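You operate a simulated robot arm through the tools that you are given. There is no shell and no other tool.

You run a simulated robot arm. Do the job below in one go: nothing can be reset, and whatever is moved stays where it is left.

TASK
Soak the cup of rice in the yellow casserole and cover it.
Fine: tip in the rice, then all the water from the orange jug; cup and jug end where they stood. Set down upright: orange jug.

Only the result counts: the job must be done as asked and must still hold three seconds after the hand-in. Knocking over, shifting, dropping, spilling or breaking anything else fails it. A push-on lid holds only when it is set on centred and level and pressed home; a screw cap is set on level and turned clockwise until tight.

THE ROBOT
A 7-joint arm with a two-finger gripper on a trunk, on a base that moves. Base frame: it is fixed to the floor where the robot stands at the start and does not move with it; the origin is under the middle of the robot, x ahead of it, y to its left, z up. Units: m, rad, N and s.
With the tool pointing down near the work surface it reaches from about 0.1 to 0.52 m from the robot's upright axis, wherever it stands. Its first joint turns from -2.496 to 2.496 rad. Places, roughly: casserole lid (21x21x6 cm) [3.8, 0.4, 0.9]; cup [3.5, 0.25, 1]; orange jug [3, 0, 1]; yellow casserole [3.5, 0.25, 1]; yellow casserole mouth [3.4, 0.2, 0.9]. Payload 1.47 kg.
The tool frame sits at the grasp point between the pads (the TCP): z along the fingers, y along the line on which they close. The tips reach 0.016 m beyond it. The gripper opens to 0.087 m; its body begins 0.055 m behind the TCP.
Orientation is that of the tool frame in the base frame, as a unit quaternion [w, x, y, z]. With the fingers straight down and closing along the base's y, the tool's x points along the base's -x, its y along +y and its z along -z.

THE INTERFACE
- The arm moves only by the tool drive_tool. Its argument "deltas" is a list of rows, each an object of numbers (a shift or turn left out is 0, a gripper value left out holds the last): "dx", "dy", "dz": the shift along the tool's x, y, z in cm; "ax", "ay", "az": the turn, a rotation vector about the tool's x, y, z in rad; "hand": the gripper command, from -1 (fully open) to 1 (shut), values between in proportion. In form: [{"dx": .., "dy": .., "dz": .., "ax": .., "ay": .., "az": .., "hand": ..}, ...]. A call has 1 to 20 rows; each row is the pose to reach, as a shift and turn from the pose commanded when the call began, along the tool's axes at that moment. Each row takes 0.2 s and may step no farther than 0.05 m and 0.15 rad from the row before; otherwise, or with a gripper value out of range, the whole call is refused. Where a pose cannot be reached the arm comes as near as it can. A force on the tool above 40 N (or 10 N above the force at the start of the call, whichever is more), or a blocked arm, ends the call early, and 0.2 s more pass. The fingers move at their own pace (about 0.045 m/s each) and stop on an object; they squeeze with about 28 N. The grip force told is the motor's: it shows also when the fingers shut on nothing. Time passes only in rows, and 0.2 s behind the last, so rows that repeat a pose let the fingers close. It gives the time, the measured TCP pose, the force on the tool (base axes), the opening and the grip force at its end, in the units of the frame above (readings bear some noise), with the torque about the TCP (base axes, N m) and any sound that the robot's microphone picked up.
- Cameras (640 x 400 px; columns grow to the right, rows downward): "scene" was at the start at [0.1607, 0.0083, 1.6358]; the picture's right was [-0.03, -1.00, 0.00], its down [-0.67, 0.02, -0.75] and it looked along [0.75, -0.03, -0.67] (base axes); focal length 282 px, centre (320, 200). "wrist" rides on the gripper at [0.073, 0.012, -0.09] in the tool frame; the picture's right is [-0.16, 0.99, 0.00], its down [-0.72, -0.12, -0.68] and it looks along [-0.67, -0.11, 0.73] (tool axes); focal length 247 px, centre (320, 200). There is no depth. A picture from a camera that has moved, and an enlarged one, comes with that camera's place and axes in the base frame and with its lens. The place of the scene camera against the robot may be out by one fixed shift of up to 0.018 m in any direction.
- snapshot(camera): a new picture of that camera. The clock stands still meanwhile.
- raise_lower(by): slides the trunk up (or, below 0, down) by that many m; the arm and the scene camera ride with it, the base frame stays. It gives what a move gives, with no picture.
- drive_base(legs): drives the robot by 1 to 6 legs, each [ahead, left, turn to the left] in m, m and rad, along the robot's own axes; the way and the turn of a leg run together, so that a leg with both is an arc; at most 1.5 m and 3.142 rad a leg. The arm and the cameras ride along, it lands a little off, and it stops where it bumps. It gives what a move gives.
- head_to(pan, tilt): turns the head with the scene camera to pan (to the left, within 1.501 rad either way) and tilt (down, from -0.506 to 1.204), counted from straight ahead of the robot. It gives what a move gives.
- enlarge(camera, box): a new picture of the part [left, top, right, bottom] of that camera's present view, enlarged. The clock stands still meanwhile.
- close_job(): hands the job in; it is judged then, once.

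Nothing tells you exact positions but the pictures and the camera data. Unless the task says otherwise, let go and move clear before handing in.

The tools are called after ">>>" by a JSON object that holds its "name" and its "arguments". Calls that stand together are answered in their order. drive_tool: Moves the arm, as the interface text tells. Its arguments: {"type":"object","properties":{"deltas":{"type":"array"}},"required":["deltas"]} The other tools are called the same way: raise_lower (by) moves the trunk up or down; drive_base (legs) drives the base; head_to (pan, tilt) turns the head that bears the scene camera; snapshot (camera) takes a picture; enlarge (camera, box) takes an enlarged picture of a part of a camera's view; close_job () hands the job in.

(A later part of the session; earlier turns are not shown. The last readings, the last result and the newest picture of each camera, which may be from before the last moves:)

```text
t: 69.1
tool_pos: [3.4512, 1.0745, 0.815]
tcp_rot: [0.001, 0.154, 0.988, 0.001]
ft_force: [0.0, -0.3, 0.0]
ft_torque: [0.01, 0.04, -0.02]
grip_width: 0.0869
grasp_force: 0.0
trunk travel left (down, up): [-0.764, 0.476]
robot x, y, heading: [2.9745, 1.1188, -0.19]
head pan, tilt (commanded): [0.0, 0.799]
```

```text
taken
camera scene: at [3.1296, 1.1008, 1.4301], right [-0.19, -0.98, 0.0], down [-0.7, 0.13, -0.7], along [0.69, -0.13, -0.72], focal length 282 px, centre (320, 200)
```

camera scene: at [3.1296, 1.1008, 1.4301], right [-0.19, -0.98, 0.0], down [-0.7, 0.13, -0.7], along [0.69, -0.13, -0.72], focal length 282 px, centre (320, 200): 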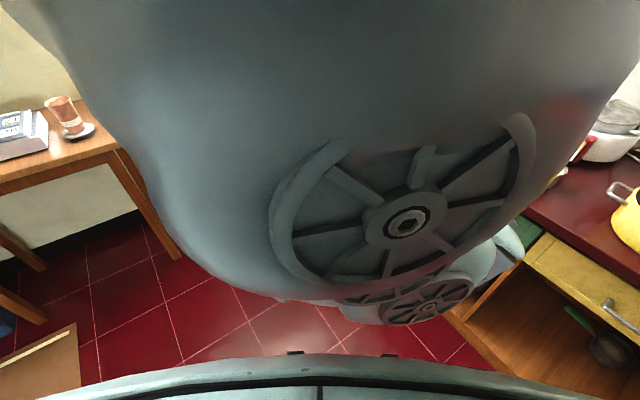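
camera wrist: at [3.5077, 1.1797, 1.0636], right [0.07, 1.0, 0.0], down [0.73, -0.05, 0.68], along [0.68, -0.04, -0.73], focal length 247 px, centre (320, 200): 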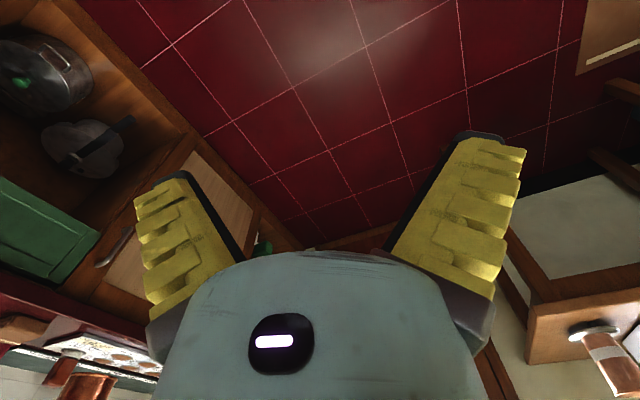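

The elbow has swivelled out to the side, but the arm reaches farther in this posture. I'll test in free space whether it can pitch the hand towards horizontal.

>>> {"name": "drive_tool", "arguments": {"deltas": [{"dx": -3, "dz": -3}, {"dx": -6, "dz": -6}, {"dx": -8, "dz": -10, "ay": -0.14}, {"dx": -8, "dz": -12, "ay": -0.28}, {"dx": -8, "dz": -12, "ay": -0.42}, {"dx": -8, "dz": -12, "ay": -0.56}, {"dx": -8, "dz": -12, "ay": -0.7}, {"dx": -8, "dz": -12, "ay": -0.84}, {"dx": -8, "dz": -12, "ay": -0.98}, {"dx": -8, "dz": -12, "ay": -1.12}, {"dx": -8, "dz": -12, "ay": -1.26}, {"dx": -8, "dz": -12, "ay": -1.26}]}}

>>> {"name": "snapshot", "arguments": {"camera": "wrist"}}

```text
t: 71.7
tool_pos: [3.6133, 1.0323, 0.8712]
tcp_rot: [0.56, 0.123, 0.814, -0.092]
ft_force: [1.0, 0.0, 1.4]
ft_torque: [0.03, 0.01, 0.06]
grip_width: 0.0871
grasp_force: 0.1
out of reach, approached as far as the arm can: row 1, 2, 3, 4, 5, 6, 7, 8, 9, 10, 11, 12
trunk travel left (down, up): [-0.764, 0.476]
robot x, y, heading: [2.9745, 1.1171, -0.19]
head pan, tilt (commanded): [0.0, 0.799]
```

```text
taken
camera wrist: at [3.5125, 1.075, 0.8353], right [0.36, 0.92, 0.13], down [-0.39, 0.02, 0.92], along [0.85, -0.38, 0.37], focal length 247 px, centre (320, 200)
```

wrist: 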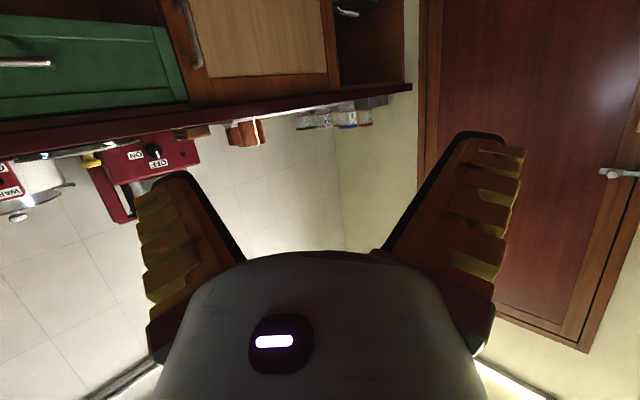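

The hand did reach a pitch of about 20° below horizontal, though the position drifted. I'll check with a zero move whether the commanded pose now agrees with the measured one.

>>> {"name": "drive_tool", "arguments": {"deltas": [{"dx": 0}, {"dx": 0}]}}

>>> {"name": "drive_tool", "arguments": {"deltas": [{"az": 0.14}, {"az": 0.28}, {"az": 0.42}, {"az": 0.56}, {"az": 0.7}, {"az": 0.84}, {"az": 0.98}]}}

```text
t: 72.3
tool_pos: [3.6119, 1.0338, 0.8706]
tcp_rot: [0.559, 0.123, 0.815, -0.092]
ft_force: [0.2, -0.3, -0.6]
ft_torque: [0.03, 0.01, 0.02]
grip_width: 0.087
grasp_force: 0.0
trunk travel left (down, up): [-0.764, 0.476]
robot x, y, heading: [2.9724, 1.1191, -0.188]
head pan, tilt (commanded): [0.0, 0.799]
```

```text
t: 73.9
tool_pos: [3.6837, 1.0618, 0.9638]
tcp_rot: [0.52, 0.501, 0.674, 0.156]
ft_force: [-0.4, -0.2, -0.4]
ft_torque: [0.02, -0.01, 0.03]
grip_width: 0.0869
grasp_force: 0.1
out of reach, approached as far as the arm can: row 2, 3, 4, 5, 6, 7
trunk travel left (down, up): [-0.764, 0.476]
robot x, y, heading: [2.9752, 1.1162, -0.195]
head pan, tilt (commanded): [0.0, 0.799]
```

The commanded pose resets to what was achieved, which makes things clearer. Rolling this way pushes against a joint limit, so I'll roll back and test the other direction.

>>> {"name": "drive_tool", "arguments": {"deltas": [{"az": -0.14}, {"az": -0.28}, {"az": -0.42}, {"az": -0.56}, {"az": -0.7}, {"az": -0.84}, {"az": -0.98}, {"az": -1.12}, {"az": -1.26}, {"az": -1.4}, {"az": -1.54}, {"az": -1.68}]}}

```text
t: 76.5
tool_pos: [3.684, 1.0624, 0.9603]
tcp_rot: [0.463, -0.169, 0.823, -0.284]
ft_force: [0.0, 0.0, -0.7]
ft_torque: [0.0, -0.01, 0.04]
grip_width: 0.0869
grasp_force: 0.0
trunk travel left (down, up): [-0.764, 0.476]
robot x, y, heading: [2.9758, 1.12, -0.187]
head pan, tilt (commanded): [0.0, 0.799]
```

Rolling in the negative direction works without a reach warning. I'll see how far it continues.

>>> {"name": "drive_tool", "arguments": {"deltas": [{"az": -0.14}, {"az": -0.28}, {"az": -0.42}, {"az": -0.56}, {"az": -0.7}, {"az": -0.84}, {"az": -0.98}, {"az": -1.12}, {"az": -1.26}, {"az": -1.4}, {"az": -1.54}, {"az": -1.68}, {"az": -1.82}, {"az": -1.96}]}}

```text
t: 79.5
tool_pos: [3.6832, 1.0612, 0.961]
tcp_rot: [-0.023, 0.778, -0.316, 0.542]
ft_force: [0.3, -0.1, 0.6]
ft_torque: [0.0, -0.02, 0.01]
grip_width: 0.0874
grasp_force: 0.1
trunk travel left (down, up): [-0.764, 0.476]
robot x, y, heading: [2.9748, 1.1161, -0.192]
head pan, tilt (commanded): [0.0, 0.799]
```

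The roll reaches -2.66 rad freely, so the camera-on-top orientation looks possible. I'll complete the half turn to -π.

>>> {"name": "drive_tool", "arguments": {"deltas": [{"az": -0.12}, {"az": -0.24}, {"az": -0.36}, {"az": -0.48}, {"az": -0.6}, {"az": -0.72}, {"az": -0.84}, {"az": -0.96}]}}

>>> {"name": "snapshot", "arguments": {"camera": "wrist"}}

```text
t: 81.3
tool_pos: [3.6836, 1.0615, 0.9605]
tcp_rot: [0.23, 0.836, 0.078, 0.491]
ft_force: [0.0, 0.5, -1.1]
ft_torque: [-0.02, 0.03, 0.03]
grip_width: 0.0869
grasp_force: 0.0
trunk travel left (down, up): [-0.764, 0.476]
robot x, y, heading: [2.9751, 1.1159, -0.183]
head pan, tilt (commanded): [0.0, 0.799]
```

```text
taken
camera wrist: at [3.6429, 1.1036, 1.0604], right [-0.17, -0.93, 0.33], down [-0.94, 0.05, -0.34], along [0.3, -0.37, -0.88], focal length 247 px, centre (320, 200)
```

wrist: 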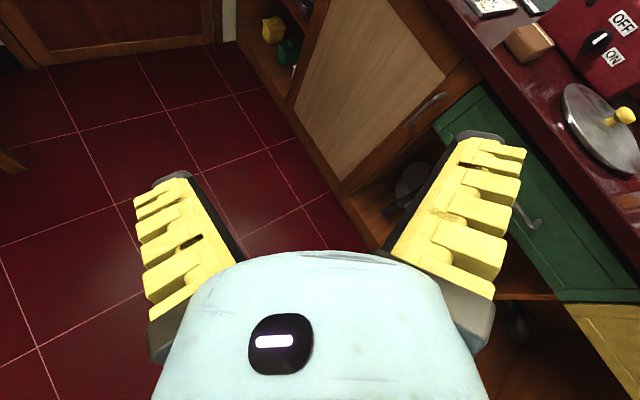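

The camera-up orientation works with plenty of roll range. I'll look at the arm posture from the head again, because I want a good elbow configuration before approaching the counter.

>>> {"name": "snapshot", "arguments": {"camera": "scene"}}

```text
taken
camera scene: at [3.1296, 1.1008, 1.43], right [-0.19, -0.98, 0.0], down [-0.7, 0.13, -0.7], along [0.68, -0.13, -0.72], focal length 282 px, centre (320, 200)
```

scene: 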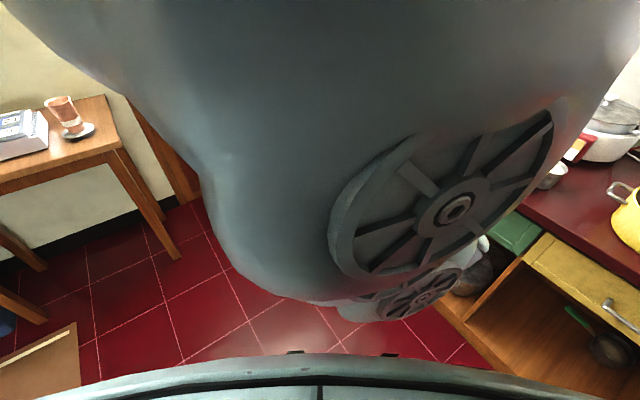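

The elbow is out to the left because the first joint lagged behind. I'll roll to exactly camera-up, then swing the hand to the right so the first joint is carried along with it.

>>> {"name": "drive_tool", "arguments": {"deltas": [{"az": 0.12}, {"az": 0.24}, {"az": 0.36}, {"az": 0.48}, {"az": 0.48}]}}

```text
t: 82.5
tool_pos: [3.6841, 1.062, 0.9609]
tcp_rot: [0.106, 0.831, -0.125, 0.532]
ft_force: [0.1, 1.1, 0.4]
ft_torque: [0.03, -0.01, -0.01]
grip_width: 0.0871
grasp_force: 0.0
trunk travel left (down, up): [-0.764, 0.476]
robot x, y, heading: [2.9756, 1.116, -0.195]
head pan, tilt (commanded): [0.0, 0.799]
```

The roll is right, with the pitch about 24° down and the camera on top. Now I'll swing about 1.05 rad to the right around the robot's axis, shrinking the radius a little.

>>> {"name": "drive_tool", "arguments": {"deltas": [{"dx": -0.1, "dy": 4.8, "dz": 0.28, "ax": -0.0638, "ay": -0.003, "az": 0.0288}, {"dx": -0.33, "dy": 9.6, "dz": 0.27, "ax": -0.1275, "ay": -0.006, "az": 0.0577}, {"dx": -0.7, "dy": 14.35, "dz": -0.05, "ax": -0.1913, "ay": -0.009, "az": 0.0865}, {"dx": -1.19, "dy": 18.99, "dz": -0.67, "ax": -0.2551, "ay": -0.012, "az": 0.1154}, {"dx": -1.81, "dy": 23.51, "dz": -1.55, "ax": -0.3189, "ay": -0.015, "az": 0.1442}, {"dx": -2.54, "dy": 27.92, "dz": -2.71, "ax": -0.3826, "ay": -0.0181, "az": 0.173}, {"dx": -3.38, "dy": 32.16, "dz": -4.13, "ax": -0.4464, "ay": -0.0211, "az": 0.2019}, {"dx": -4.32, "dy": 36.24, "dz": -5.8, "ax": -0.5102, "ay": -0.0241, "az": 0.2307}, {"dx": -5.37, "dy": 40.15, "dz": -7.71, "ax": -0.5739, "ay": -0.0271, "az": 0.2596}, {"dx": -6.5, "dy": 43.86, "dz": -9.83, "ax": -0.6377, "ay": -0.0301, "az": 0.2884}, {"dx": -7.72, "dy": 47.36, "dz": -12.17, "ax": -0.7015, "ay": -0.0331, "az": 0.3172}, {"dx": -9.02, "dy": 50.63, "dz": -14.69, "ax": -0.7652, "ay": -0.0361, "az": 0.3461}, {"dx": -10.37, "dy": 53.66, "dz": -17.38, "ax": -0.829, "ay": -0.0391, "az": 0.3749}, {"dx": -11.79, "dy": 56.46, "dz": -20.24, "ax": -0.8928, "ay": -0.0421, "az": 0.4038}, {"dx": -13.26, "dy": 58.99, "dz": -23.22, "ax": -0.9566, "ay": -0.0452, "az": 0.4326}]}}

>>> {"name": "snapshot", "arguments": {"camera": "scene"}}

>>> {"name": "snapshot", "arguments": {"camera": "wrist"}}

```text
t: 85.7
tool_pos: [3.3228, 0.5588, 0.9992]
tcp_rot: [0.348, 0.695, -0.496, 0.386]
ft_force: [-2.1, -4.0, 3.1]
ft_torque: [0.33, -0.06, 0.19]
grip_width: 0.0867
grasp_force: 0.1
out of reach, approached as far as the arm can: row 1, 2, 3, 4, 5, 6, 7, 8, 9, 10, 11, 12, 13, 14, 15
trunk travel left (down, up): [-0.764, 0.476]
robot x, y, heading: [2.9722, 1.1177, -0.194]
head pan, tilt (commanded): [0.0, 0.799]
```

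```text
taken
camera scene: at [3.1291, 1.0988, 1.4304], right [-0.19, -0.98, 0.0], down [-0.7, 0.13, -0.7], along [0.68, -0.13, -0.72], focal length 282 px, centre (320, 200)
```

scene: 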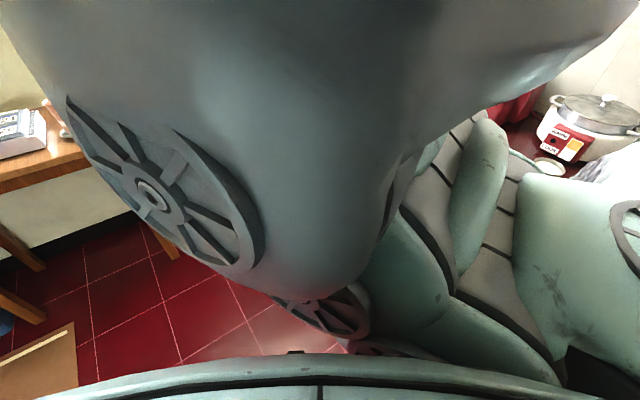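

```text
taken
camera wrist: at [3.3101, 0.6011, 1.1068], right [-0.98, -0.2, -0.04], down [-0.17, 0.93, -0.34], along [0.1, -0.32, -0.94], focal length 247 px, centre (320, 200)
```

wrist: 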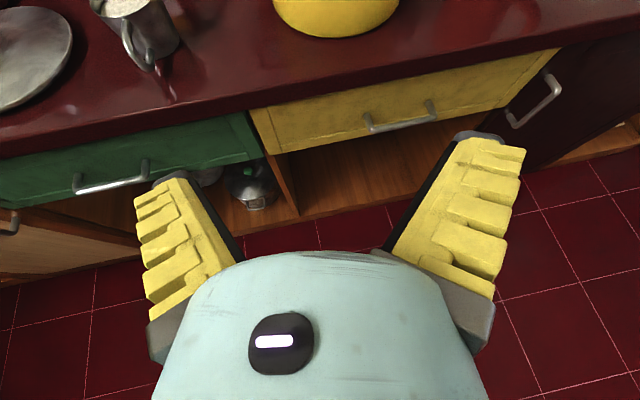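

The first joint has come round and the arm now leads to the right, over the counter side. The camera-up wrist view looks down on the casserole and the cup. I'll check the forces and the reach with small moves.

>>> {"name": "drive_tool", "arguments": {"deltas": [{"dz": 0}, {"dz": 0}]}}

>>> {"name": "drive_tool", "arguments": {"deltas": [{"dz": -3}, {"dz": -6}, {"dz": -9}, {"dz": -12}, {"dz": -12}]}}

```text
t: 86.3
tool_pos: [3.3214, 0.5606, 1.0006]
tcp_rot: [0.349, 0.699, -0.491, 0.384]
ft_force: [-0.3, 0.3, -0.3]
ft_torque: [-0.03, 0.01, 0.01]
grip_width: 0.087
grasp_force: 0.0
trunk travel left (down, up): [-0.764, 0.476]
robot x, y, heading: [2.9732, 1.1206, -0.189]
head pan, tilt (commanded): [0.0, 0.799]
```

```text
t: 87.7
tool_pos: [3.3417, 0.5902, 0.9787]
tcp_rot: [0.336, 0.715, -0.469, 0.395]
ft_force: [-0.2, 0.2, -0.6]
ft_torque: [-0.01, -0.04, 0.01]
grip_width: 0.0869
grasp_force: 0.0
out of reach, approached as far as the arm can: row 1, 2, 3, 4, 5
trunk travel left (down, up): [-0.764, 0.476]
robot x, y, heading: [2.9761, 1.1152, -0.194]
head pan, tilt (commanded): [0.0, 0.799]
stopped in row 5: the arm was blocked; the commanded pose is now the measured one
```

The arm was blocked while pulling back, so this posture isn't good. I'll bring it back towards the home posture, with the tool down in front of the robot, starting by pitching the hand down.

>>> {"name": "drive_tool", "arguments": {"deltas": [{"ay": -0.14}, {"ay": -0.28}, {"ay": -0.42}, {"ay": -0.56}, {"ay": -0.7}, {"ay": -0.84}, {"ay": -0.98}, {"ay": -1.1}, {"ay": -1.1}]}}

```text
t: 89.7
tool_pos: [3.3066, 0.6124, 0.9926]
tcp_rot: [0.043, 0.812, -0.582, -0.033]
ft_force: [-0.5, 0.4, -0.3]
ft_torque: [-0.04, 0.01, 0.01]
grip_width: 0.0871
grasp_force: 0.0
out of reach, approached as far as the arm can: row 1, 5, 7, 8, 9
trunk travel left (down, up): [-0.764, 0.476]
robot x, y, heading: [2.9734, 1.1165, -0.19]
head pan, tilt (commanded): [0.0, 0.799]
```

The tool is down with the camera on the outer side. Now I'll lower it to the home height relative to the trunk and roll it round towards camera-inward.

>>> {"name": "drive_tool", "arguments": {"deltas": [{"dz": 4}, {"dz": 8, "az": 0.14}, {"dz": 10, "az": 0.28}, {"dz": 10, "az": 0.42}, {"dz": 10, "az": 0.56}, {"dz": 10, "az": 0.7}, {"dz": 10, "az": 0.84}, {"dz": 10, "az": 0.98}, {"dz": 10, "az": 1.12}, {"dz": 10, "az": 1.26}, {"dz": 10, "az": 1.4}, {"dz": 10, "az": 1.54}, {"dz": 10, "az": 1.54}]}}

```text
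t: 92.5
tool_pos: [3.2913, 0.6361, 0.8969]
tcp_rot: [-0.055, -0.181, 0.982, -0.005]
ft_force: [-0.4, 0.4, -1.0]
ft_torque: [-0.06, 0.01, 0.05]
grip_width: 0.0869
grasp_force: 0.0
out of reach, approached as far as the arm can: row 1, 2, 3, 4, 5, 6, 7, 8, 9, 10, 11, 12, 13
trunk travel left (down, up): [-0.764, 0.476]
robot x, y, heading: [2.9774, 1.1148, -0.186]
head pan, tilt (commanded): [0.0, 0.799]
```

Next I'll move the hand to the home position in front of the robot while finishing the roll.

>>> {"name": "drive_tool", "arguments": {"deltas": [{"dx": -2.67, "dy": 3.34, "az": 0.055}, {"dx": -5.33, "dy": 6.67, "az": 0.11}, {"dx": -8.0, "dy": 10.0, "az": 0.165}, {"dx": -10.67, "dy": 13.34, "az": 0.22}, {"dx": -13.33, "dy": 16.68, "az": 0.275}, {"dx": -16.0, "dy": 20.0, "az": 0.33}, {"dx": -18.66, "dy": 23.35, "az": 0.385}, {"dx": -21.33, "dy": 26.7, "az": 0.44}, {"dx": -24.0, "dy": 30.0, "az": 0.495}, {"dx": -26.66, "dy": 33.36, "az": 0.55}, {"dx": -26.66, "dy": 33.36, "az": 0.55}]}}

>>> {"name": "snapshot", "arguments": {"camera": "scene"}}

```text
t: 94.9
tool_pos: [3.4176, 1.046, 0.8687]
tcp_rot: [-0.053, 0.092, 0.994, -0.019]
ft_force: [-0.6, 0.4, 0.4]
ft_torque: [-0.04, 0.01, -0.02]
grip_width: 0.0868
grasp_force: 0.0
trunk travel left (down, up): [-0.764, 0.476]
robot x, y, heading: [2.9766, 1.1186, -0.186]
head pan, tilt (commanded): [0.0, 0.799]
```

```text
taken
camera scene: at [3.1296, 1.1009, 1.43], right [-0.19, -0.98, 0.0], down [-0.7, 0.13, -0.7], along [0.68, -0.13, -0.72], focal length 282 px, centre (320, 200)
```

scene: 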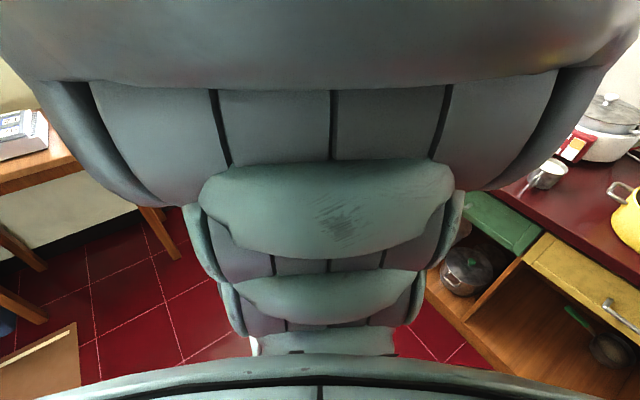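

The planar home posture is restored: the view matches the start and nothing is flagged out of reach. From here I'll test pitching the hand up towards horizontal in front.

>>> {"name": "drive_tool", "arguments": {"deltas": [{"dx": -2, "dz": -2, "ay": -0.13}, {"dx": -4, "dz": -4, "ay": -0.26}, {"dx": -6, "dz": -6, "ay": -0.39}, {"dx": -8, "dz": -8, "ay": -0.52}, {"dx": -10, "dz": -10, "ay": -0.65}, {"dx": -10, "dz": -10, "ay": -0.78}, {"dx": -10, "dz": -10, "ay": -0.91}, {"dx": -10, "dz": -10, "ay": -1.04}, {"dx": -10, "dz": -10, "ay": -1.17}, {"dx": -10, "dz": -10, "ay": -1.3}, {"dx": -10, "dz": -10, "ay": -1.3}]}}

>>> {"name": "snapshot", "arguments": {"camera": "scene"}}

```text
t: 97.3
tool_pos: [3.5273, 1.0303, 0.9571]
tcp_rot: [0.561, 0.061, 0.823, -0.071]
ft_force: [0.2, 0.2, 0.3]
ft_torque: [-0.02, 0.0, 0.0]
grip_width: 0.0868
grasp_force: 0.0
trunk travel left (down, up): [-0.764, 0.476]
robot x, y, heading: [2.9756, 1.1164, -0.19]
head pan, tilt (commanded): [0.0, 0.799]
```

```text
taken
camera scene: at [3.1296, 1.1008, 1.43], right [-0.19, -0.98, 0.0], down [-0.7, 0.13, -0.7], along [0.68, -0.13, -0.72], focal length 282 px, centre (320, 200)
```

scene: 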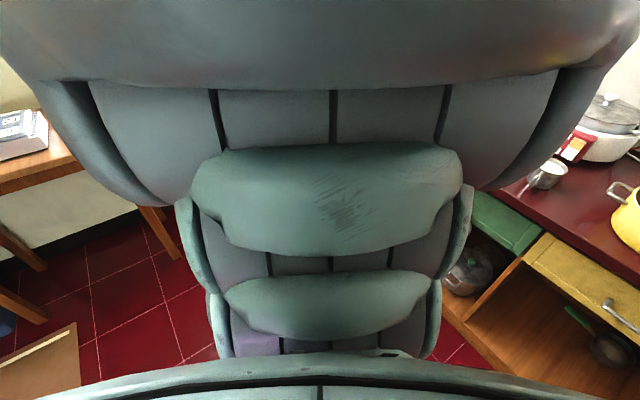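

That worked cleanly: the hand is at 21° below horizontal at radius 0.56. Now I'll roll towards camera-up from this posture.

>>> {"name": "drive_tool", "arguments": {"deltas": [{"az": -0.143}, {"az": -0.286}, {"az": -0.429}, {"az": -0.572}, {"az": -0.715}, {"az": -0.858}, {"az": -1.0}, {"az": -1.143}, {"az": -1.286}, {"az": -1.429}, {"az": -1.571}]}}

>>> {"name": "drive_tool", "arguments": {"deltas": [{"az": -0.143}, {"az": -0.286}, {"az": -0.429}, {"az": -0.572}, {"az": -0.715}, {"az": -0.858}, {"az": -1.0}, {"az": -1.143}, {"az": -1.286}, {"az": -1.429}, {"az": -1.571}]}}

```text
t: 99.7
tool_pos: [3.5266, 1.0298, 0.9565]
tcp_rot: [0.345, -0.539, 0.625, -0.447]
ft_force: [0.4, 0.1, 0.1]
ft_torque: [-0.01, 0.01, -0.02]
grip_width: 0.0869
grasp_force: 0.0
trunk travel left (down, up): [-0.764, 0.476]
robot x, y, heading: [2.9762, 1.1152, -0.188]
head pan, tilt (commanded): [0.0, 0.799]
```

```text
t: 102.1
tool_pos: [3.5282, 1.0302, 0.9571]
tcp_rot: [0.071, 0.823, -0.061, 0.56]
ft_force: [-0.2, -0.2, -0.6]
ft_torque: [0.01, 0.02, -0.01]
grip_width: 0.0869
grasp_force: 0.1
trunk travel left (down, up): [-0.764, 0.476]
robot x, y, heading: [2.9736, 1.1194, -0.19]
head pan, tilt (commanded): [0.0, 0.799]
```

Camera-up is fully reachable from this posture, so I'll work facing the counter and use the trunk for lifting. I'll raise the trunk for clearance and move the head to the right side. Then I'll turn to face the counter, staying about 0.57 m back from its edge.

>>> {"name": "raise_lower", "arguments": {"by": 0.15}}

>>> {"name": "head_to", "arguments": {"pan": 0.0, "tilt": -0.5}}

>>> {"name": "head_to", "arguments": {"pan": -1.05, "tilt": -0.5}}

>>> {"name": "head_to", "arguments": {"pan": -1.0, "tilt": 0.6}}

>>> {"name": "drive_base", "arguments": {"legs": [[0, 0, -0.976]]}}

>>> {"name": "snapshot", "arguments": {"camera": "scene"}}

>>> {"name": "snapshot", "arguments": {"camera": "wrist"}}

```text
t: 103.8
tool_pos: [3.5264, 1.0304, 1.1071]
tcp_rot: [0.072, 0.823, -0.062, 0.56]
ft_force: [0.3, 1.0, 0.2]
ft_torque: [0.02, -0.01, 0.0]
grip_width: 0.0871
grasp_force: 0.0
trunk travel left (down, up): [-0.914, 0.326]
robot x, y, heading: [2.9746, 1.1194, -0.188]
head pan, tilt (commanded): [0.0, 0.799]
```

```text
t: 105.3
tool_pos: [3.5276, 1.0296, 1.1077]
tcp_rot: [0.072, 0.823, -0.062, 0.56]
ft_force: [-0.1, 0.6, 0.0]
ft_torque: [0.01, 0.03, 0.0]
grip_width: 0.0871
grasp_force: 0.0
trunk travel left (down, up): [-0.914, 0.326]
robot x, y, heading: [2.9712, 1.1213, -0.187]
head pan, tilt (commanded): [0.0, -0.499]
```

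```text
t: 106.6
tool_pos: [3.527, 1.0297, 1.107]
tcp_rot: [0.071, 0.824, -0.061, 0.559]
ft_force: [0.1, 0.4, 0.7]
ft_torque: [0.01, -0.02, 0.02]
grip_width: 0.087
grasp_force: 0.1
trunk travel left (down, up): [-0.914, 0.326]
robot x, y, heading: [2.9745, 1.1178, -0.192]
head pan, tilt (commanded): [-1.051, -0.499]
```

```text
t: 107.9
tool_pos: [3.5276, 1.0308, 1.1077]
tcp_rot: [0.071, 0.823, -0.061, 0.56]
ft_force: [0.3, -0.3, -0.1]
ft_torque: [0.0, -0.02, -0.01]
grip_width: 0.0869
grasp_force: 0.1
trunk travel left (down, up): [-0.914, 0.326]
robot x, y, heading: [2.9767, 1.116, -0.189]
head pan, tilt (commanded): [-1.0, 0.6]
```

```text
t: 110.8
tool_pos: [3.2135, 0.6124, 1.1077]
tcp_rot: [0.324, 0.7, -0.439, 0.462]
ft_force: [0.2, -0.2, -1.0]
ft_torque: [-0.03, 0.01, 0.02]
grip_width: 0.0871
grasp_force: 0.1
trunk travel left (down, up): [-0.914, 0.326]
robot x, y, heading: [2.9759, 1.119, -1.159]
head pan, tilt (commanded): [-1.0, 0.6]
```

```text
taken
camera scene: at [2.9606, 0.9914, 1.5969], right [-0.83, 0.55, 0.0], down [0.31, 0.47, -0.83], along [-0.46, -0.69, -0.56], focal length 282 px, centre (320, 200)
```

scene: 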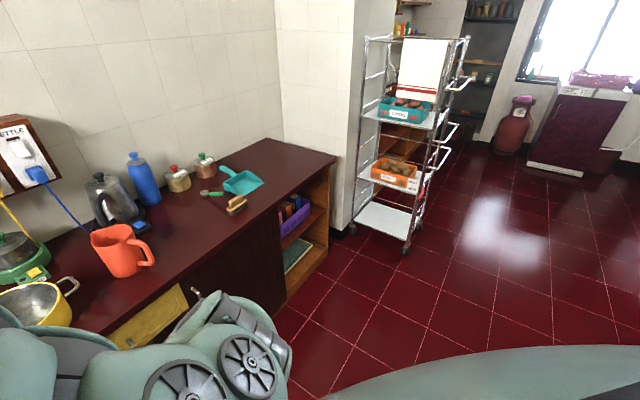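

```text
taken
camera wrist: at [3.1856, 0.6603, 1.2088], right [-0.93, -0.35, -0.1], down [-0.28, 0.86, -0.43], along [0.24, -0.37, -0.9], focal length 247 px, centre (320, 200)
```

wrist: 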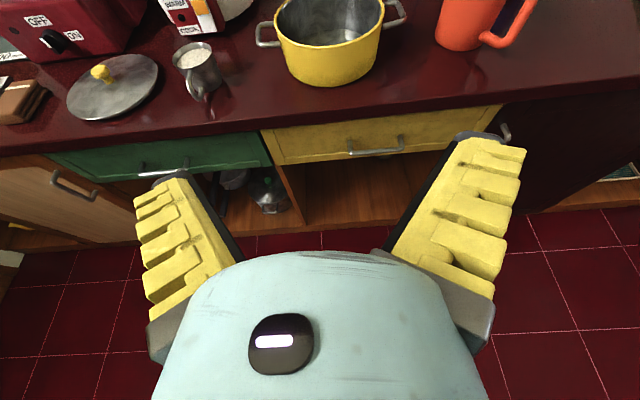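

The camera-up wrist view shows the lid, cup, casserole and jug well. I'll drive left and closer, with the hand kept high, to bring the cup in front of the hand.

>>> {"name": "drive_base", "arguments": {"legs": [[0.2, 0.25, 0]]}}

>>> {"name": "snapshot", "arguments": {"camera": "wrist"}}

```text
t: 113.0
tool_pos: [3.5273, 0.5312, 1.1061]
tcp_rot: [0.324, 0.7, -0.437, 0.462]
ft_force: [-0.6, 0.3, 0.5]
ft_torque: [-0.02, -0.02, 0.0]
grip_width: 0.0869
grasp_force: 0.0
trunk travel left (down, up): [-0.914, 0.326]
robot x, y, heading: [3.2867, 1.0399, -1.16]
head pan, tilt (commanded): [-1.0, 0.6]
```

```text
taken
camera wrist: at [3.4982, 0.5794, 1.2087], right [-0.93, -0.35, -0.1], down [-0.28, 0.86, -0.43], along [0.24, -0.37, -0.9], focal length 247 px, centre (320, 200)
```

wrist: 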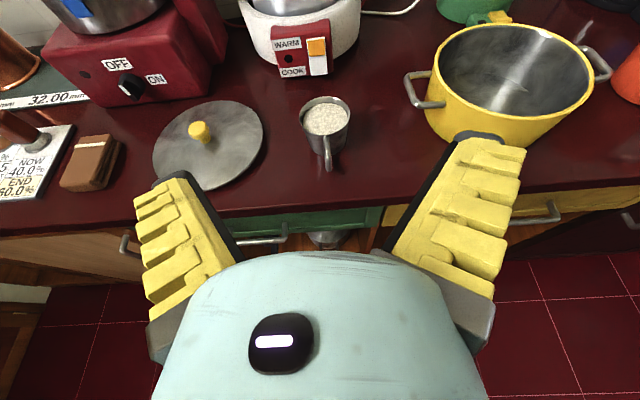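

This view is very good: two wrist views put the cup mouth at about (3.618, 0.319, 0.915). I'll enlarge the cup to see its handle.

>>> {"name": "enlarge", "arguments": {"camera": "wrist", "box": [260, 70, 400, 190]}}

```text
3.33 times, centred on (330, 130) of wrist
camera zoom: at [3.4982, 0.5794, 1.2087], right [-0.93, -0.35, -0.1], down [-0.28, 0.86, -0.43], along [0.24, -0.37, -0.9], focal length 823 px, centre (287, 433)
```

zoom: 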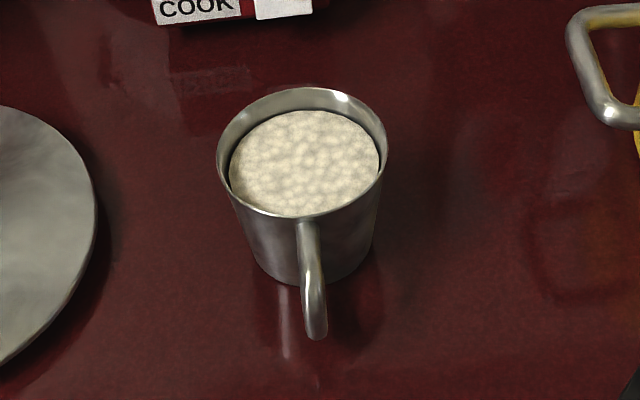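

The cup has a rod handle pointing straight at the robot, at about (3.596, 0.375), z 0.87 to 0.905. I'll grip that rod from the front: drive the base 0.10 m ahead, then lower the trunk.

>>> {"name": "drive_base", "arguments": {"legs": [[0.1, 0, 0]]}}

>>> {"name": "raise_lower", "arguments": {"by": -0.15}}

>>> {"name": "snapshot", "arguments": {"camera": "wrist"}}

```text
t: 114.1
tool_pos: [3.5677, 0.4396, 1.1077]
tcp_rot: [0.323, 0.7, -0.437, 0.463]
ft_force: [-0.5, -0.5, 1.2]
ft_torque: [-0.01, 0.0, 0.0]
grip_width: 0.087
grasp_force: 0.0
trunk travel left (down, up): [-0.914, 0.326]
robot x, y, heading: [3.3284, 0.9436, -1.161]
head pan, tilt (commanded): [-1.0, 0.6]
```

```text
t: 115.9
tool_pos: [3.5687, 0.4401, 0.9558]
tcp_rot: [0.322, 0.701, -0.437, 0.462]
ft_force: [-0.3, 0.5, 0.2]
ft_torque: [0.03, -0.01, 0.02]
grip_width: 0.087
grasp_force: 0.0
trunk travel left (down, up): [-0.764, 0.476]
robot x, y, heading: [3.3262, 0.9431, -1.153]
head pan, tilt (commanded): [-1.0, 0.6]
```

```text
taken
camera wrist: at [3.5386, 0.4874, 1.0588], right [-0.93, -0.35, -0.1], down [-0.28, 0.86, -0.43], along [0.24, -0.37, -0.9], focal length 247 px, centre (320, 200)
```

wrist: 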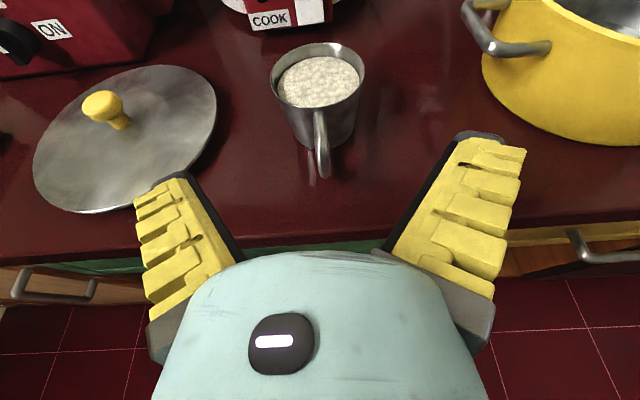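

The wrist view again puts the handle rod at about (3.598, 0.377). I'll lower to the grip height, approach with the arm and look before closing.

>>> {"name": "raise_lower", "arguments": {"by": -0.068}}

>>> {"name": "drive_tool", "arguments": {"deltas": [{"dx": 0.73, "dy": -0.05, "dz": 1.86}, {"dx": 1.45, "dy": -0.08, "dz": 3.73}, {"dx": 2.0, "dy": -0.1, "dz": 5.13}, {"dx": 2.54, "dy": -0.12, "dz": 6.53}, {"dx": 2.54, "dy": -0.12, "dz": 6.53}]}}

>>> {"name": "snapshot", "arguments": {"camera": "wrist"}}

```text
t: 116.9
tool_pos: [3.5683, 0.4387, 0.8895]
tcp_rot: [0.322, 0.701, -0.437, 0.462]
ft_force: [0.7, -0.5, -1.1]
ft_torque: [0.0, -0.03, 0.01]
grip_width: 0.0868
grasp_force: 0.2
trunk travel left (down, up): [-0.696, 0.544]
robot x, y, heading: [3.3252, 0.9446, -1.153]
head pan, tilt (commanded): [-1.0, 0.6]
```

```text
t: 118.1
tool_pos: [3.5974, 0.3766, 0.8883]
tcp_rot: [0.324, 0.7, -0.438, 0.462]
ft_force: [-0.2, -0.5, 0.2]
ft_torque: [-0.03, 0.01, 0.0]
grip_width: 0.0872
grasp_force: 0.0
trunk travel left (down, up): [-0.696, 0.544]
robot x, y, heading: [3.3266, 0.9432, -1.154]
head pan, tilt (commanded): [-1.0, 0.6]
```

```text
taken
camera wrist: at [3.5686, 0.4243, 0.9905], right [-0.93, -0.35, -0.1], down [-0.28, 0.86, -0.43], along [0.24, -0.37, -0.9], focal length 247 px, centre (320, 200)
```

wrist: 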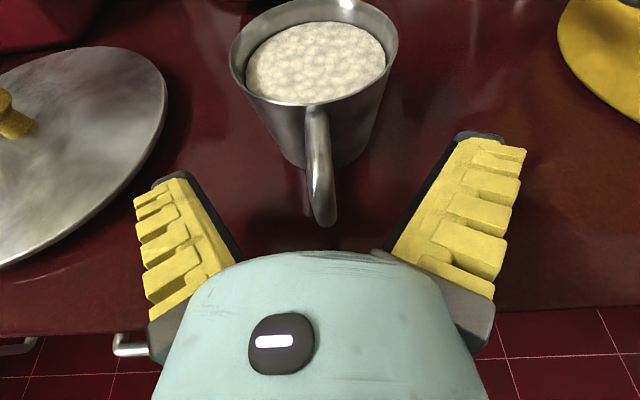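

The rod sits right at the grasp point between the fingers. Closing the gripper now.

>>> {"name": "drive_tool", "arguments": {"deltas": [{"hand": 1}, {"hand": 1}, {"hand": 1}, {"hand": 1}, {"hand": 1}, {"hand": 1}, {"hand": 1}, {"hand": 1}]}}

>>> {"name": "snapshot", "arguments": {"camera": "wrist"}}

```text
t: 119.9
tool_pos: [3.5976, 0.3769, 0.8884]
tcp_rot: [0.323, 0.701, -0.437, 0.463]
ft_force: [0.0, -0.6, -0.4]
ft_torque: [-0.03, -0.05, -0.02]
grip_width: 0.0058
grasp_force: 28.0
trunk travel left (down, up): [-0.696, 0.544]
robot x, y, heading: [3.3283, 0.9414, -1.157]
head pan, tilt (commanded): [-1.0, 0.6]
```

```text
taken
camera wrist: at [3.5685, 0.4245, 0.9905], right [-0.93, -0.35, -0.1], down [-0.28, 0.86, -0.43], along [0.24, -0.37, -0.9], focal length 247 px, centre (320, 200)
```

wrist: 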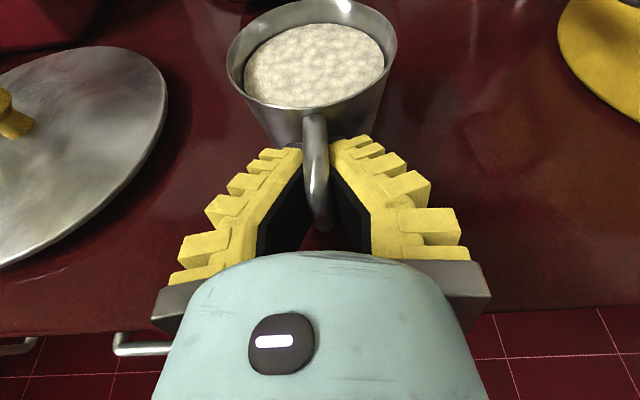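

The rod is held with a 5.8 mm opening at 28 N. I'll lift a little with the trunk and check that the cup stays level.

>>> {"name": "raise_lower", "arguments": {"by": 0.03}}

>>> {"name": "snapshot", "arguments": {"camera": "wrist"}}

```text
t: 120.7
tool_pos: [3.5979, 0.3774, 0.9185]
tcp_rot: [0.324, 0.7, -0.437, 0.462]
ft_force: [0.7, -0.1, 0.0]
ft_torque: [0.03, 0.02, 0.01]
grip_width: 0.0478
grasp_force: 2.8
trunk travel left (down, up): [-0.726, 0.514]
robot x, y, heading: [3.3257, 0.9434, -1.157]
head pan, tilt (commanded): [-1.0, 0.6]
```

```text
taken
camera wrist: at [3.5684, 0.4246, 1.0205], right [-0.93, -0.35, -0.1], down [-0.28, 0.86, -0.43], along [0.24, -0.37, -0.9], focal length 247 px, centre (320, 200)
```

wrist: 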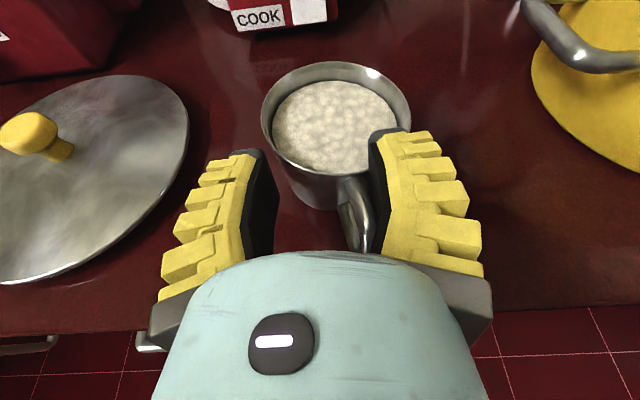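

The gripper opened during the trunk lift, which I did not command. I'll look closely before anything else moves.

>>> {"name": "enlarge", "arguments": {"camera": "wrist", "box": [220, 40, 460, 270]}}

```text
1.74 times, centred on (340, 155) of wrist
camera zoom: at [3.5684, 0.4246, 1.0205], right [-0.93, -0.35, -0.1], down [-0.28, 0.86, -0.43], along [0.24, -0.37, -0.9], focal length 430 px, centre (285, 278)
```

zoom: 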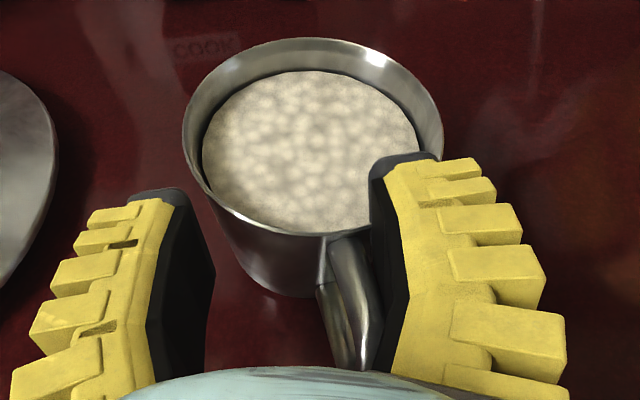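

The cup is still upright with the rice in it, about 2 cm nearer to me and slightly turned. I'll open the fingers fully and back off, then test on nothing whether the trunk command releases the grip.

>>> {"name": "drive_tool", "arguments": {"deltas": [{"hand": -1}, {"hand": -1}, {"hand": -1}, {"hand": -1}]}}

>>> {"name": "snapshot", "arguments": {"camera": "wrist"}}

```text
t: 121.7
tool_pos: [3.5981, 0.3759, 0.9194]
tcp_rot: [0.323, 0.7, -0.437, 0.462]
ft_force: [-0.6, -0.1, -0.1]
ft_torque: [-0.01, 0.02, -0.01]
grip_width: 0.087
grasp_force: 0.1
trunk travel left (down, up): [-0.726, 0.514]
robot x, y, heading: [3.3263, 0.9445, -1.154]
head pan, tilt (commanded): [-1.0, 0.6]
```

```text
taken
camera wrist: at [3.5686, 0.4245, 1.0205], right [-0.93, -0.35, -0.1], down [-0.28, 0.86, -0.43], along [0.24, -0.37, -0.9], focal length 247 px, centre (320, 200)
```

wrist: 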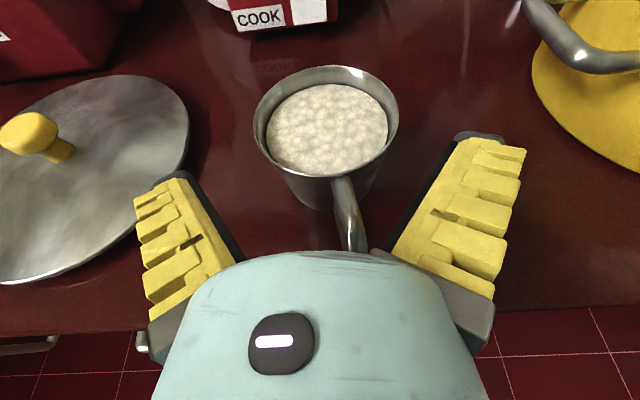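

The cup has settled upright at about (3.611, 0.335). I'll retreat and test the gripper's hold behaviour on nothing.

>>> {"name": "drive_tool", "arguments": {"deltas": [{"dx": -1.2, "dz": -3.2}, {"dx": -2.6, "dz": -6.5}, {"dx": -3.6, "dz": -9.3}, {"dx": -3.6, "dz": -9.3, "hand": 1}, {"dx": -3.6, "dz": -9.3, "hand": 1}, {"dx": -3.6, "dz": -9.3, "hand": 1}, {"dx": -3.6, "dz": -9.3, "hand": 1}, {"dx": -3.6, "dz": -9.3, "hand": 1}, {"dx": -3.6, "dz": -9.3, "hand": 1}, {"dx": -3.6, "dz": -9.3, "hand": 1}]}}

>>> {"name": "raise_lower", "arguments": {"by": 0.02}}

>>> {"name": "drive_tool", "arguments": {"deltas": [{"dx": 0}]}}

```text
t: 123.9
tool_pos: [3.5556, 0.4685, 0.9192]
tcp_rot: [0.324, 0.7, -0.438, 0.462]
ft_force: [0.1, -0.1, -0.4]
ft_torque: [0.05, -0.01, -0.01]
grip_width: 0.0
grasp_force: 27.9
trunk travel left (down, up): [-0.726, 0.514]
robot x, y, heading: [3.3258, 0.9459, -1.159]
head pan, tilt (commanded): [-1.0, 0.6]
```

```text
t: 124.5
tool_pos: [3.5552, 0.4681, 0.9394]
tcp_rot: [0.323, 0.7, -0.437, 0.462]
ft_force: [0.4, 0.3, 0.1]
ft_torque: [0.01, -0.01, 0.03]
grip_width: 0.0001
grasp_force: 28.1
trunk travel left (down, up): [-0.746, 0.494]
robot x, y, heading: [3.3287, 0.9407, -1.16]
head pan, tilt (commanded): [-1.0, 0.6]
```

```text
t: 125.0
tool_pos: [3.5566, 0.4676, 0.9397]
tcp_rot: [0.323, 0.7, -0.438, 0.462]
ft_force: [0.1, -0.6, 0.0]
ft_torque: [0.0, 0.0, 0.01]
grip_width: 0.0
grasp_force: 28.2
trunk travel left (down, up): [-0.746, 0.494]
robot x, y, heading: [3.3251, 0.9445, -1.156]
head pan, tilt (commanded): [-1.0, 0.6]
```

The grip holds through a trunk move when the hand is empty, so the earlier opening looks like a one-off release. I'll open the hand and look at the cup again to regrasp it.

>>> {"name": "drive_tool", "arguments": {"deltas": [{"hand": -1}, {"hand": -1}, {"hand": -1}, {"hand": -1}, {"hand": -1}, {"hand": -1}]}}

>>> {"name": "snapshot", "arguments": {"camera": "wrist"}}

>>> {"name": "enlarge", "arguments": {"camera": "wrist", "box": [240, 20, 420, 220]}}

```text
t: 126.3
tool_pos: [3.5558, 0.4674, 0.9404]
tcp_rot: [0.323, 0.7, -0.437, 0.463]
ft_force: [0.2, -0.5, 0.8]
ft_torque: [0.01, 0.02, -0.01]
grip_width: 0.0872
grasp_force: 0.1
trunk travel left (down, up): [-0.746, 0.494]
robot x, y, heading: [3.3266, 0.9422, -1.15]
head pan, tilt (commanded): [-1.0, 0.6]
```

```text
taken
camera wrist: at [3.527, 0.5155, 1.0412], right [-0.93, -0.35, -0.1], down [-0.28, 0.86, -0.43], along [0.24, -0.37, -0.9], focal length 247 px, centre (320, 200)
```

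wrist: 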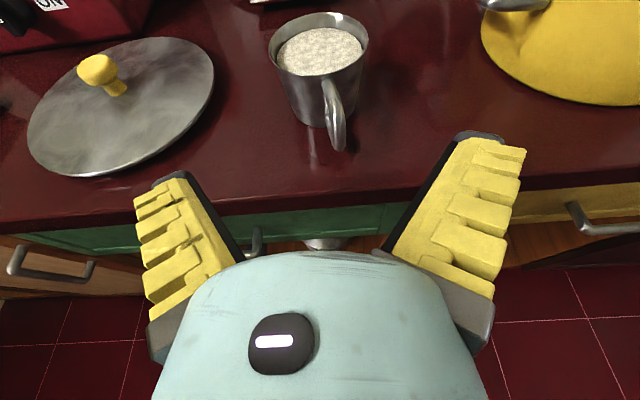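

```text
2.00 times, centred on (330, 120) of wrist
camera zoom: at [3.527, 0.5155, 1.0412], right [-0.93, -0.35, -0.1], down [-0.28, 0.86, -0.43], along [0.24, -0.37, -0.9], focal length 494 px, centre (300, 360)
```

zoom: 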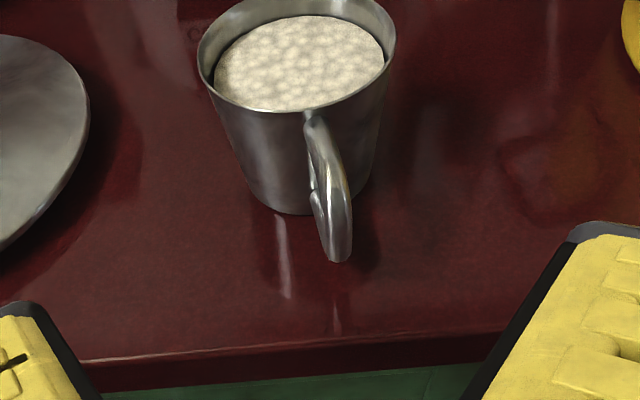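

The handle is now turned about 13° to the right, with its rod at about (3.577, 0.388). I'll turn the hand to match, lower and approach again.

>>> {"name": "drive_tool", "arguments": {"deltas": [{"dx": 0.18, "dy": 1.3, "dz": 0.65, "ax": 0.093, "ay": 0.005, "az": -0.0365}, {"dx": 0.37, "dy": 2.6, "dz": 1.29, "ax": 0.186, "ay": 0.0096, "az": -0.073}, {"dx": 0.37, "dy": 2.6, "dz": 1.29, "ax": 0.186, "ay": 0.0096, "az": -0.073}]}}

>>> {"name": "raise_lower", "arguments": {"by": -0.052}}

>>> {"name": "snapshot", "arguments": {"camera": "wrist"}}

```text
t: 127.2
tool_pos: [3.5528, 0.4504, 0.9412]
tcp_rot: [0.262, 0.749, -0.346, 0.501]
ft_force: [-0.6, -0.3, -0.5]
ft_torque: [0.0, 0.01, -0.01]
grip_width: 0.0868
grasp_force: 0.1
trunk travel left (down, up): [-0.746, 0.494]
robot x, y, heading: [3.3251, 0.9444, -1.153]
head pan, tilt (commanded): [-1.0, 0.6]
```

```text
t: 128.1
tool_pos: [3.5511, 0.4502, 0.8876]
tcp_rot: [0.263, 0.748, -0.348, 0.5]
ft_force: [-0.6, 1.0, 0.7]
ft_torque: [0.02, 0.01, 0.0]
grip_width: 0.0867
grasp_force: 0.1
trunk travel left (down, up): [-0.694, 0.546]
robot x, y, heading: [3.3282, 0.9479, -1.152]
head pan, tilt (commanded): [-1.0, 0.6]
```

```text
taken
camera wrist: at [3.5111, 0.4889, 0.9897], right [-0.82, -0.57, -0.1], down [-0.48, 0.76, -0.43], along [0.32, -0.31, -0.9], focal length 247 px, centre (320, 200)
```

wrist: 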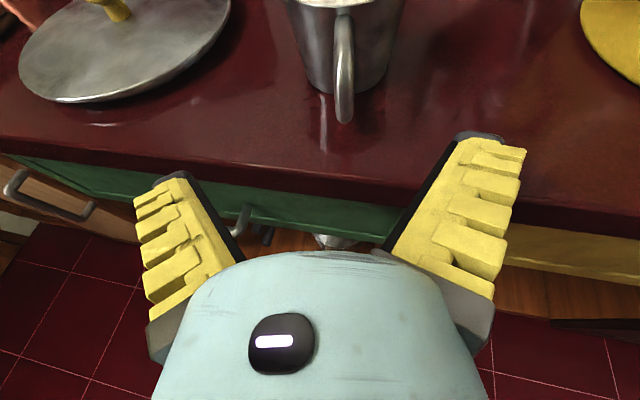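

The hand ended about 1.4 cm off what I intended, so I'll let it settle and re-read.

>>> {"name": "drive_tool", "arguments": {"deltas": [{"dx": 0}, {"dx": 0}, {"dx": 0}]}}

```text
t: 128.9
tool_pos: [3.551, 0.4491, 0.888]
tcp_rot: [0.264, 0.749, -0.348, 0.498]
ft_force: [-0.5, -0.3, -1.2]
ft_torque: [0.01, 0.0, 0.01]
grip_width: 0.087
grasp_force: 0.0
trunk travel left (down, up): [-0.694, 0.546]
robot x, y, heading: [3.331, 0.9443, -1.158]
head pan, tilt (commanded): [-1.0, 0.6]
```

The handle rod is again computed at (3.577, 0.388). I need about 1.6 cm to the right and 6.5 cm forward, and I'll check before closing.

>>> {"name": "drive_tool", "arguments": {"deltas": [{"dy": 0.8}, {"dy": 1.6}, {"dx": 0.8, "dy": 1.6, "dz": 2.05}, {"dx": 1.6, "dy": 1.6, "dz": 4.1}, {"dx": 2.4, "dy": 1.6, "dz": 6.15}, {"dx": 2.4, "dy": 1.6, "dz": 6.15}]}}

>>> {"name": "snapshot", "arguments": {"camera": "wrist"}}

```text
t: 129.5
tool_pos: [3.5738, 0.4613, 0.8863]
tcp_rot: [0.228, 0.774, -0.294, 0.512]
ft_force: [0.3, -0.4, 0.5]
ft_torque: [-0.01, -0.01, -0.02]
grip_width: 0.0872
grasp_force: 0.1
trunk travel left (down, up): [-0.694, 0.546]
robot x, y, heading: [3.3278, 0.9445, -1.155]
head pan, tilt (commanded): [-1.0, 0.6]
stopped in row 3: the arm was blocked; the commanded pose is now the measured one
```

```text
taken
camera wrist: at [3.5289, 0.4939, 0.9881], right [-0.73, -0.68, -0.1], down [-0.59, 0.69, -0.42], along [0.35, -0.25, -0.9], focal length 247 px, centre (320, 200)
```

wrist: 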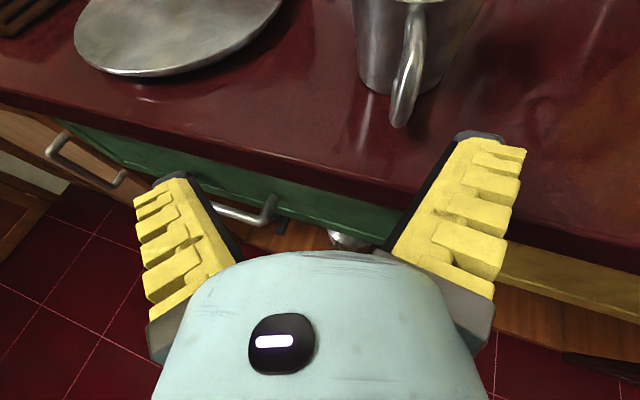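

The arm was blocked and pushed to the left, though the tool itself felt no force. I suspect the head at pan -1.0 is touching the arm's upper link, so I'll turn the head further away.

>>> {"name": "head_to", "arguments": {"pan": -1.5, "tilt": 0.4}}

>>> {"name": "drive_tool", "arguments": {"deltas": [{"dx": 0}, {"dx": 0}, {"dx": 0}]}}

>>> {"name": "snapshot", "arguments": {"camera": "scene"}}

```text
t: 130.4
tool_pos: [3.5723, 0.4608, 0.8846]
tcp_rot: [0.228, 0.774, -0.294, 0.512]
ft_force: [-0.9, -1.1, -0.2]
ft_torque: [0.01, 0.0, 0.01]
grip_width: 0.0872
grasp_force: 0.0
trunk travel left (down, up): [-0.694, 0.546]
robot x, y, heading: [3.3267, 0.9447, -1.154]
head pan, tilt (commanded): [-1.499, 0.4]
```

```text
t: 131.2
tool_pos: [3.5724, 0.4611, 0.8852]
tcp_rot: [0.229, 0.775, -0.295, 0.511]
ft_force: [-0.3, 0.3, -0.8]
ft_torque: [-0.04, 0.02, 0.0]
grip_width: 0.0871
grasp_force: 0.0
trunk travel left (down, up): [-0.694, 0.546]
robot x, y, heading: [3.3242, 0.9451, -1.155]
head pan, tilt (commanded): [-1.499, 0.4]
```

```text
taken
camera scene: at [3.2796, 0.8483, 1.3951], right [-0.47, 0.88, 0.0], down [0.34, 0.18, -0.92], along [-0.81, -0.43, -0.39], focal length 282 px, centre (320, 200)
```

scene: 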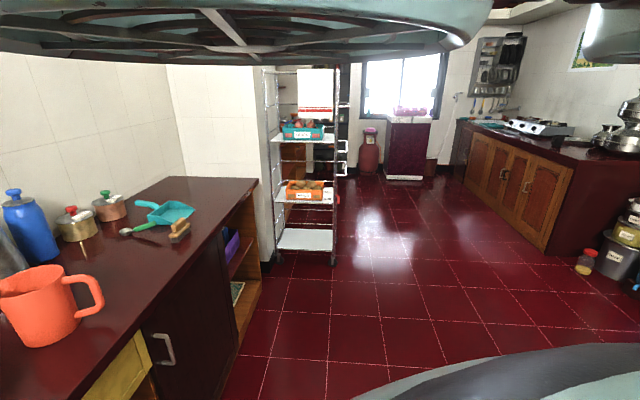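

The head is clear of the arm now. I'll turn the hand back towards the handle and see whether it follows correctly.

>>> {"name": "drive_tool", "arguments": {"deltas": [{"dx": -0.18, "dy": 1.18, "dz": -0.27, "ax": -0.0617, "ay": -0.0036, "az": 0.025}, {"dx": -0.35, "dy": 2.36, "dz": -0.54, "ax": -0.123, "ay": -0.007, "az": 0.05}, {"dx": -0.53, "dy": 3.54, "dz": -0.81, "ax": -0.185, "ay": -0.0107, "az": 0.075}, {"dx": -0.53, "dy": 3.54, "dz": -0.81, "ax": -0.185, "ay": -0.0107, "az": 0.075}]}}

>>> {"name": "snapshot", "arguments": {"camera": "wrist"}}

```text
t: 132.2
tool_pos: [3.5541, 0.4487, 0.8858]
tcp_rot: [0.266, 0.751, -0.352, 0.492]
ft_force: [-0.1, 0.6, -0.3]
ft_torque: [-0.02, 0.0, 0.0]
grip_width: 0.087
grasp_force: 0.0
trunk travel left (down, up): [-0.694, 0.546]
robot x, y, heading: [3.3222, 0.9457, -1.157]
head pan, tilt (commanded): [-1.499, 0.4]
```

```text
taken
camera wrist: at [3.5158, 0.4876, 0.9877], right [-0.82, -0.56, -0.09], down [-0.48, 0.77, -0.42], along [0.31, -0.3, -0.9], focal length 247 px, centre (320, 200)
```

wrist: 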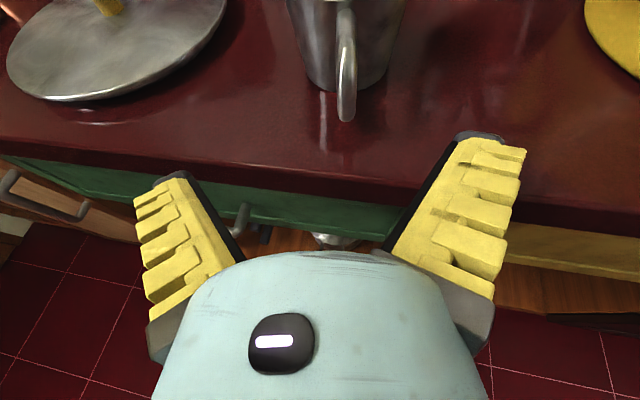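

The arm still came up short to the right, so something keeps resisting there. The head passes freely when tilted fully up, so I'll park it that way and retry.

>>> {"name": "head_to", "arguments": {"pan": -1.5, "tilt": -0.5}}

>>> {"name": "drive_tool", "arguments": {"deltas": [{"dy": 0.7}, {"dy": 1.4}, {"dy": 1.4}]}}

```text
t: 133.4
tool_pos: [3.5549, 0.4485, 0.8867]
tcp_rot: [0.267, 0.748, -0.354, 0.494]
ft_force: [0.2, -0.1, 0.2]
ft_torque: [0.01, -0.02, 0.0]
grip_width: 0.0871
grasp_force: 0.0
trunk travel left (down, up): [-0.694, 0.546]
robot x, y, heading: [3.3255, 0.9429, -1.158]
head pan, tilt (commanded): [-1.499, -0.499]
```

```text
t: 134.1
tool_pos: [3.5716, 0.454, 0.8857]
tcp_rot: [0.239, 0.769, -0.312, 0.504]
ft_force: [0.0, -0.5, 0.4]
ft_torque: [-0.02, 0.0, 0.01]
grip_width: 0.0872
grasp_force: 0.1
trunk travel left (down, up): [-0.694, 0.546]
robot x, y, heading: [3.3303, 0.9454, -1.155]
head pan, tilt (commanded): [-1.499, -0.499]
stopped in row 3: the arm was blocked; the commanded pose is now the measured one
```

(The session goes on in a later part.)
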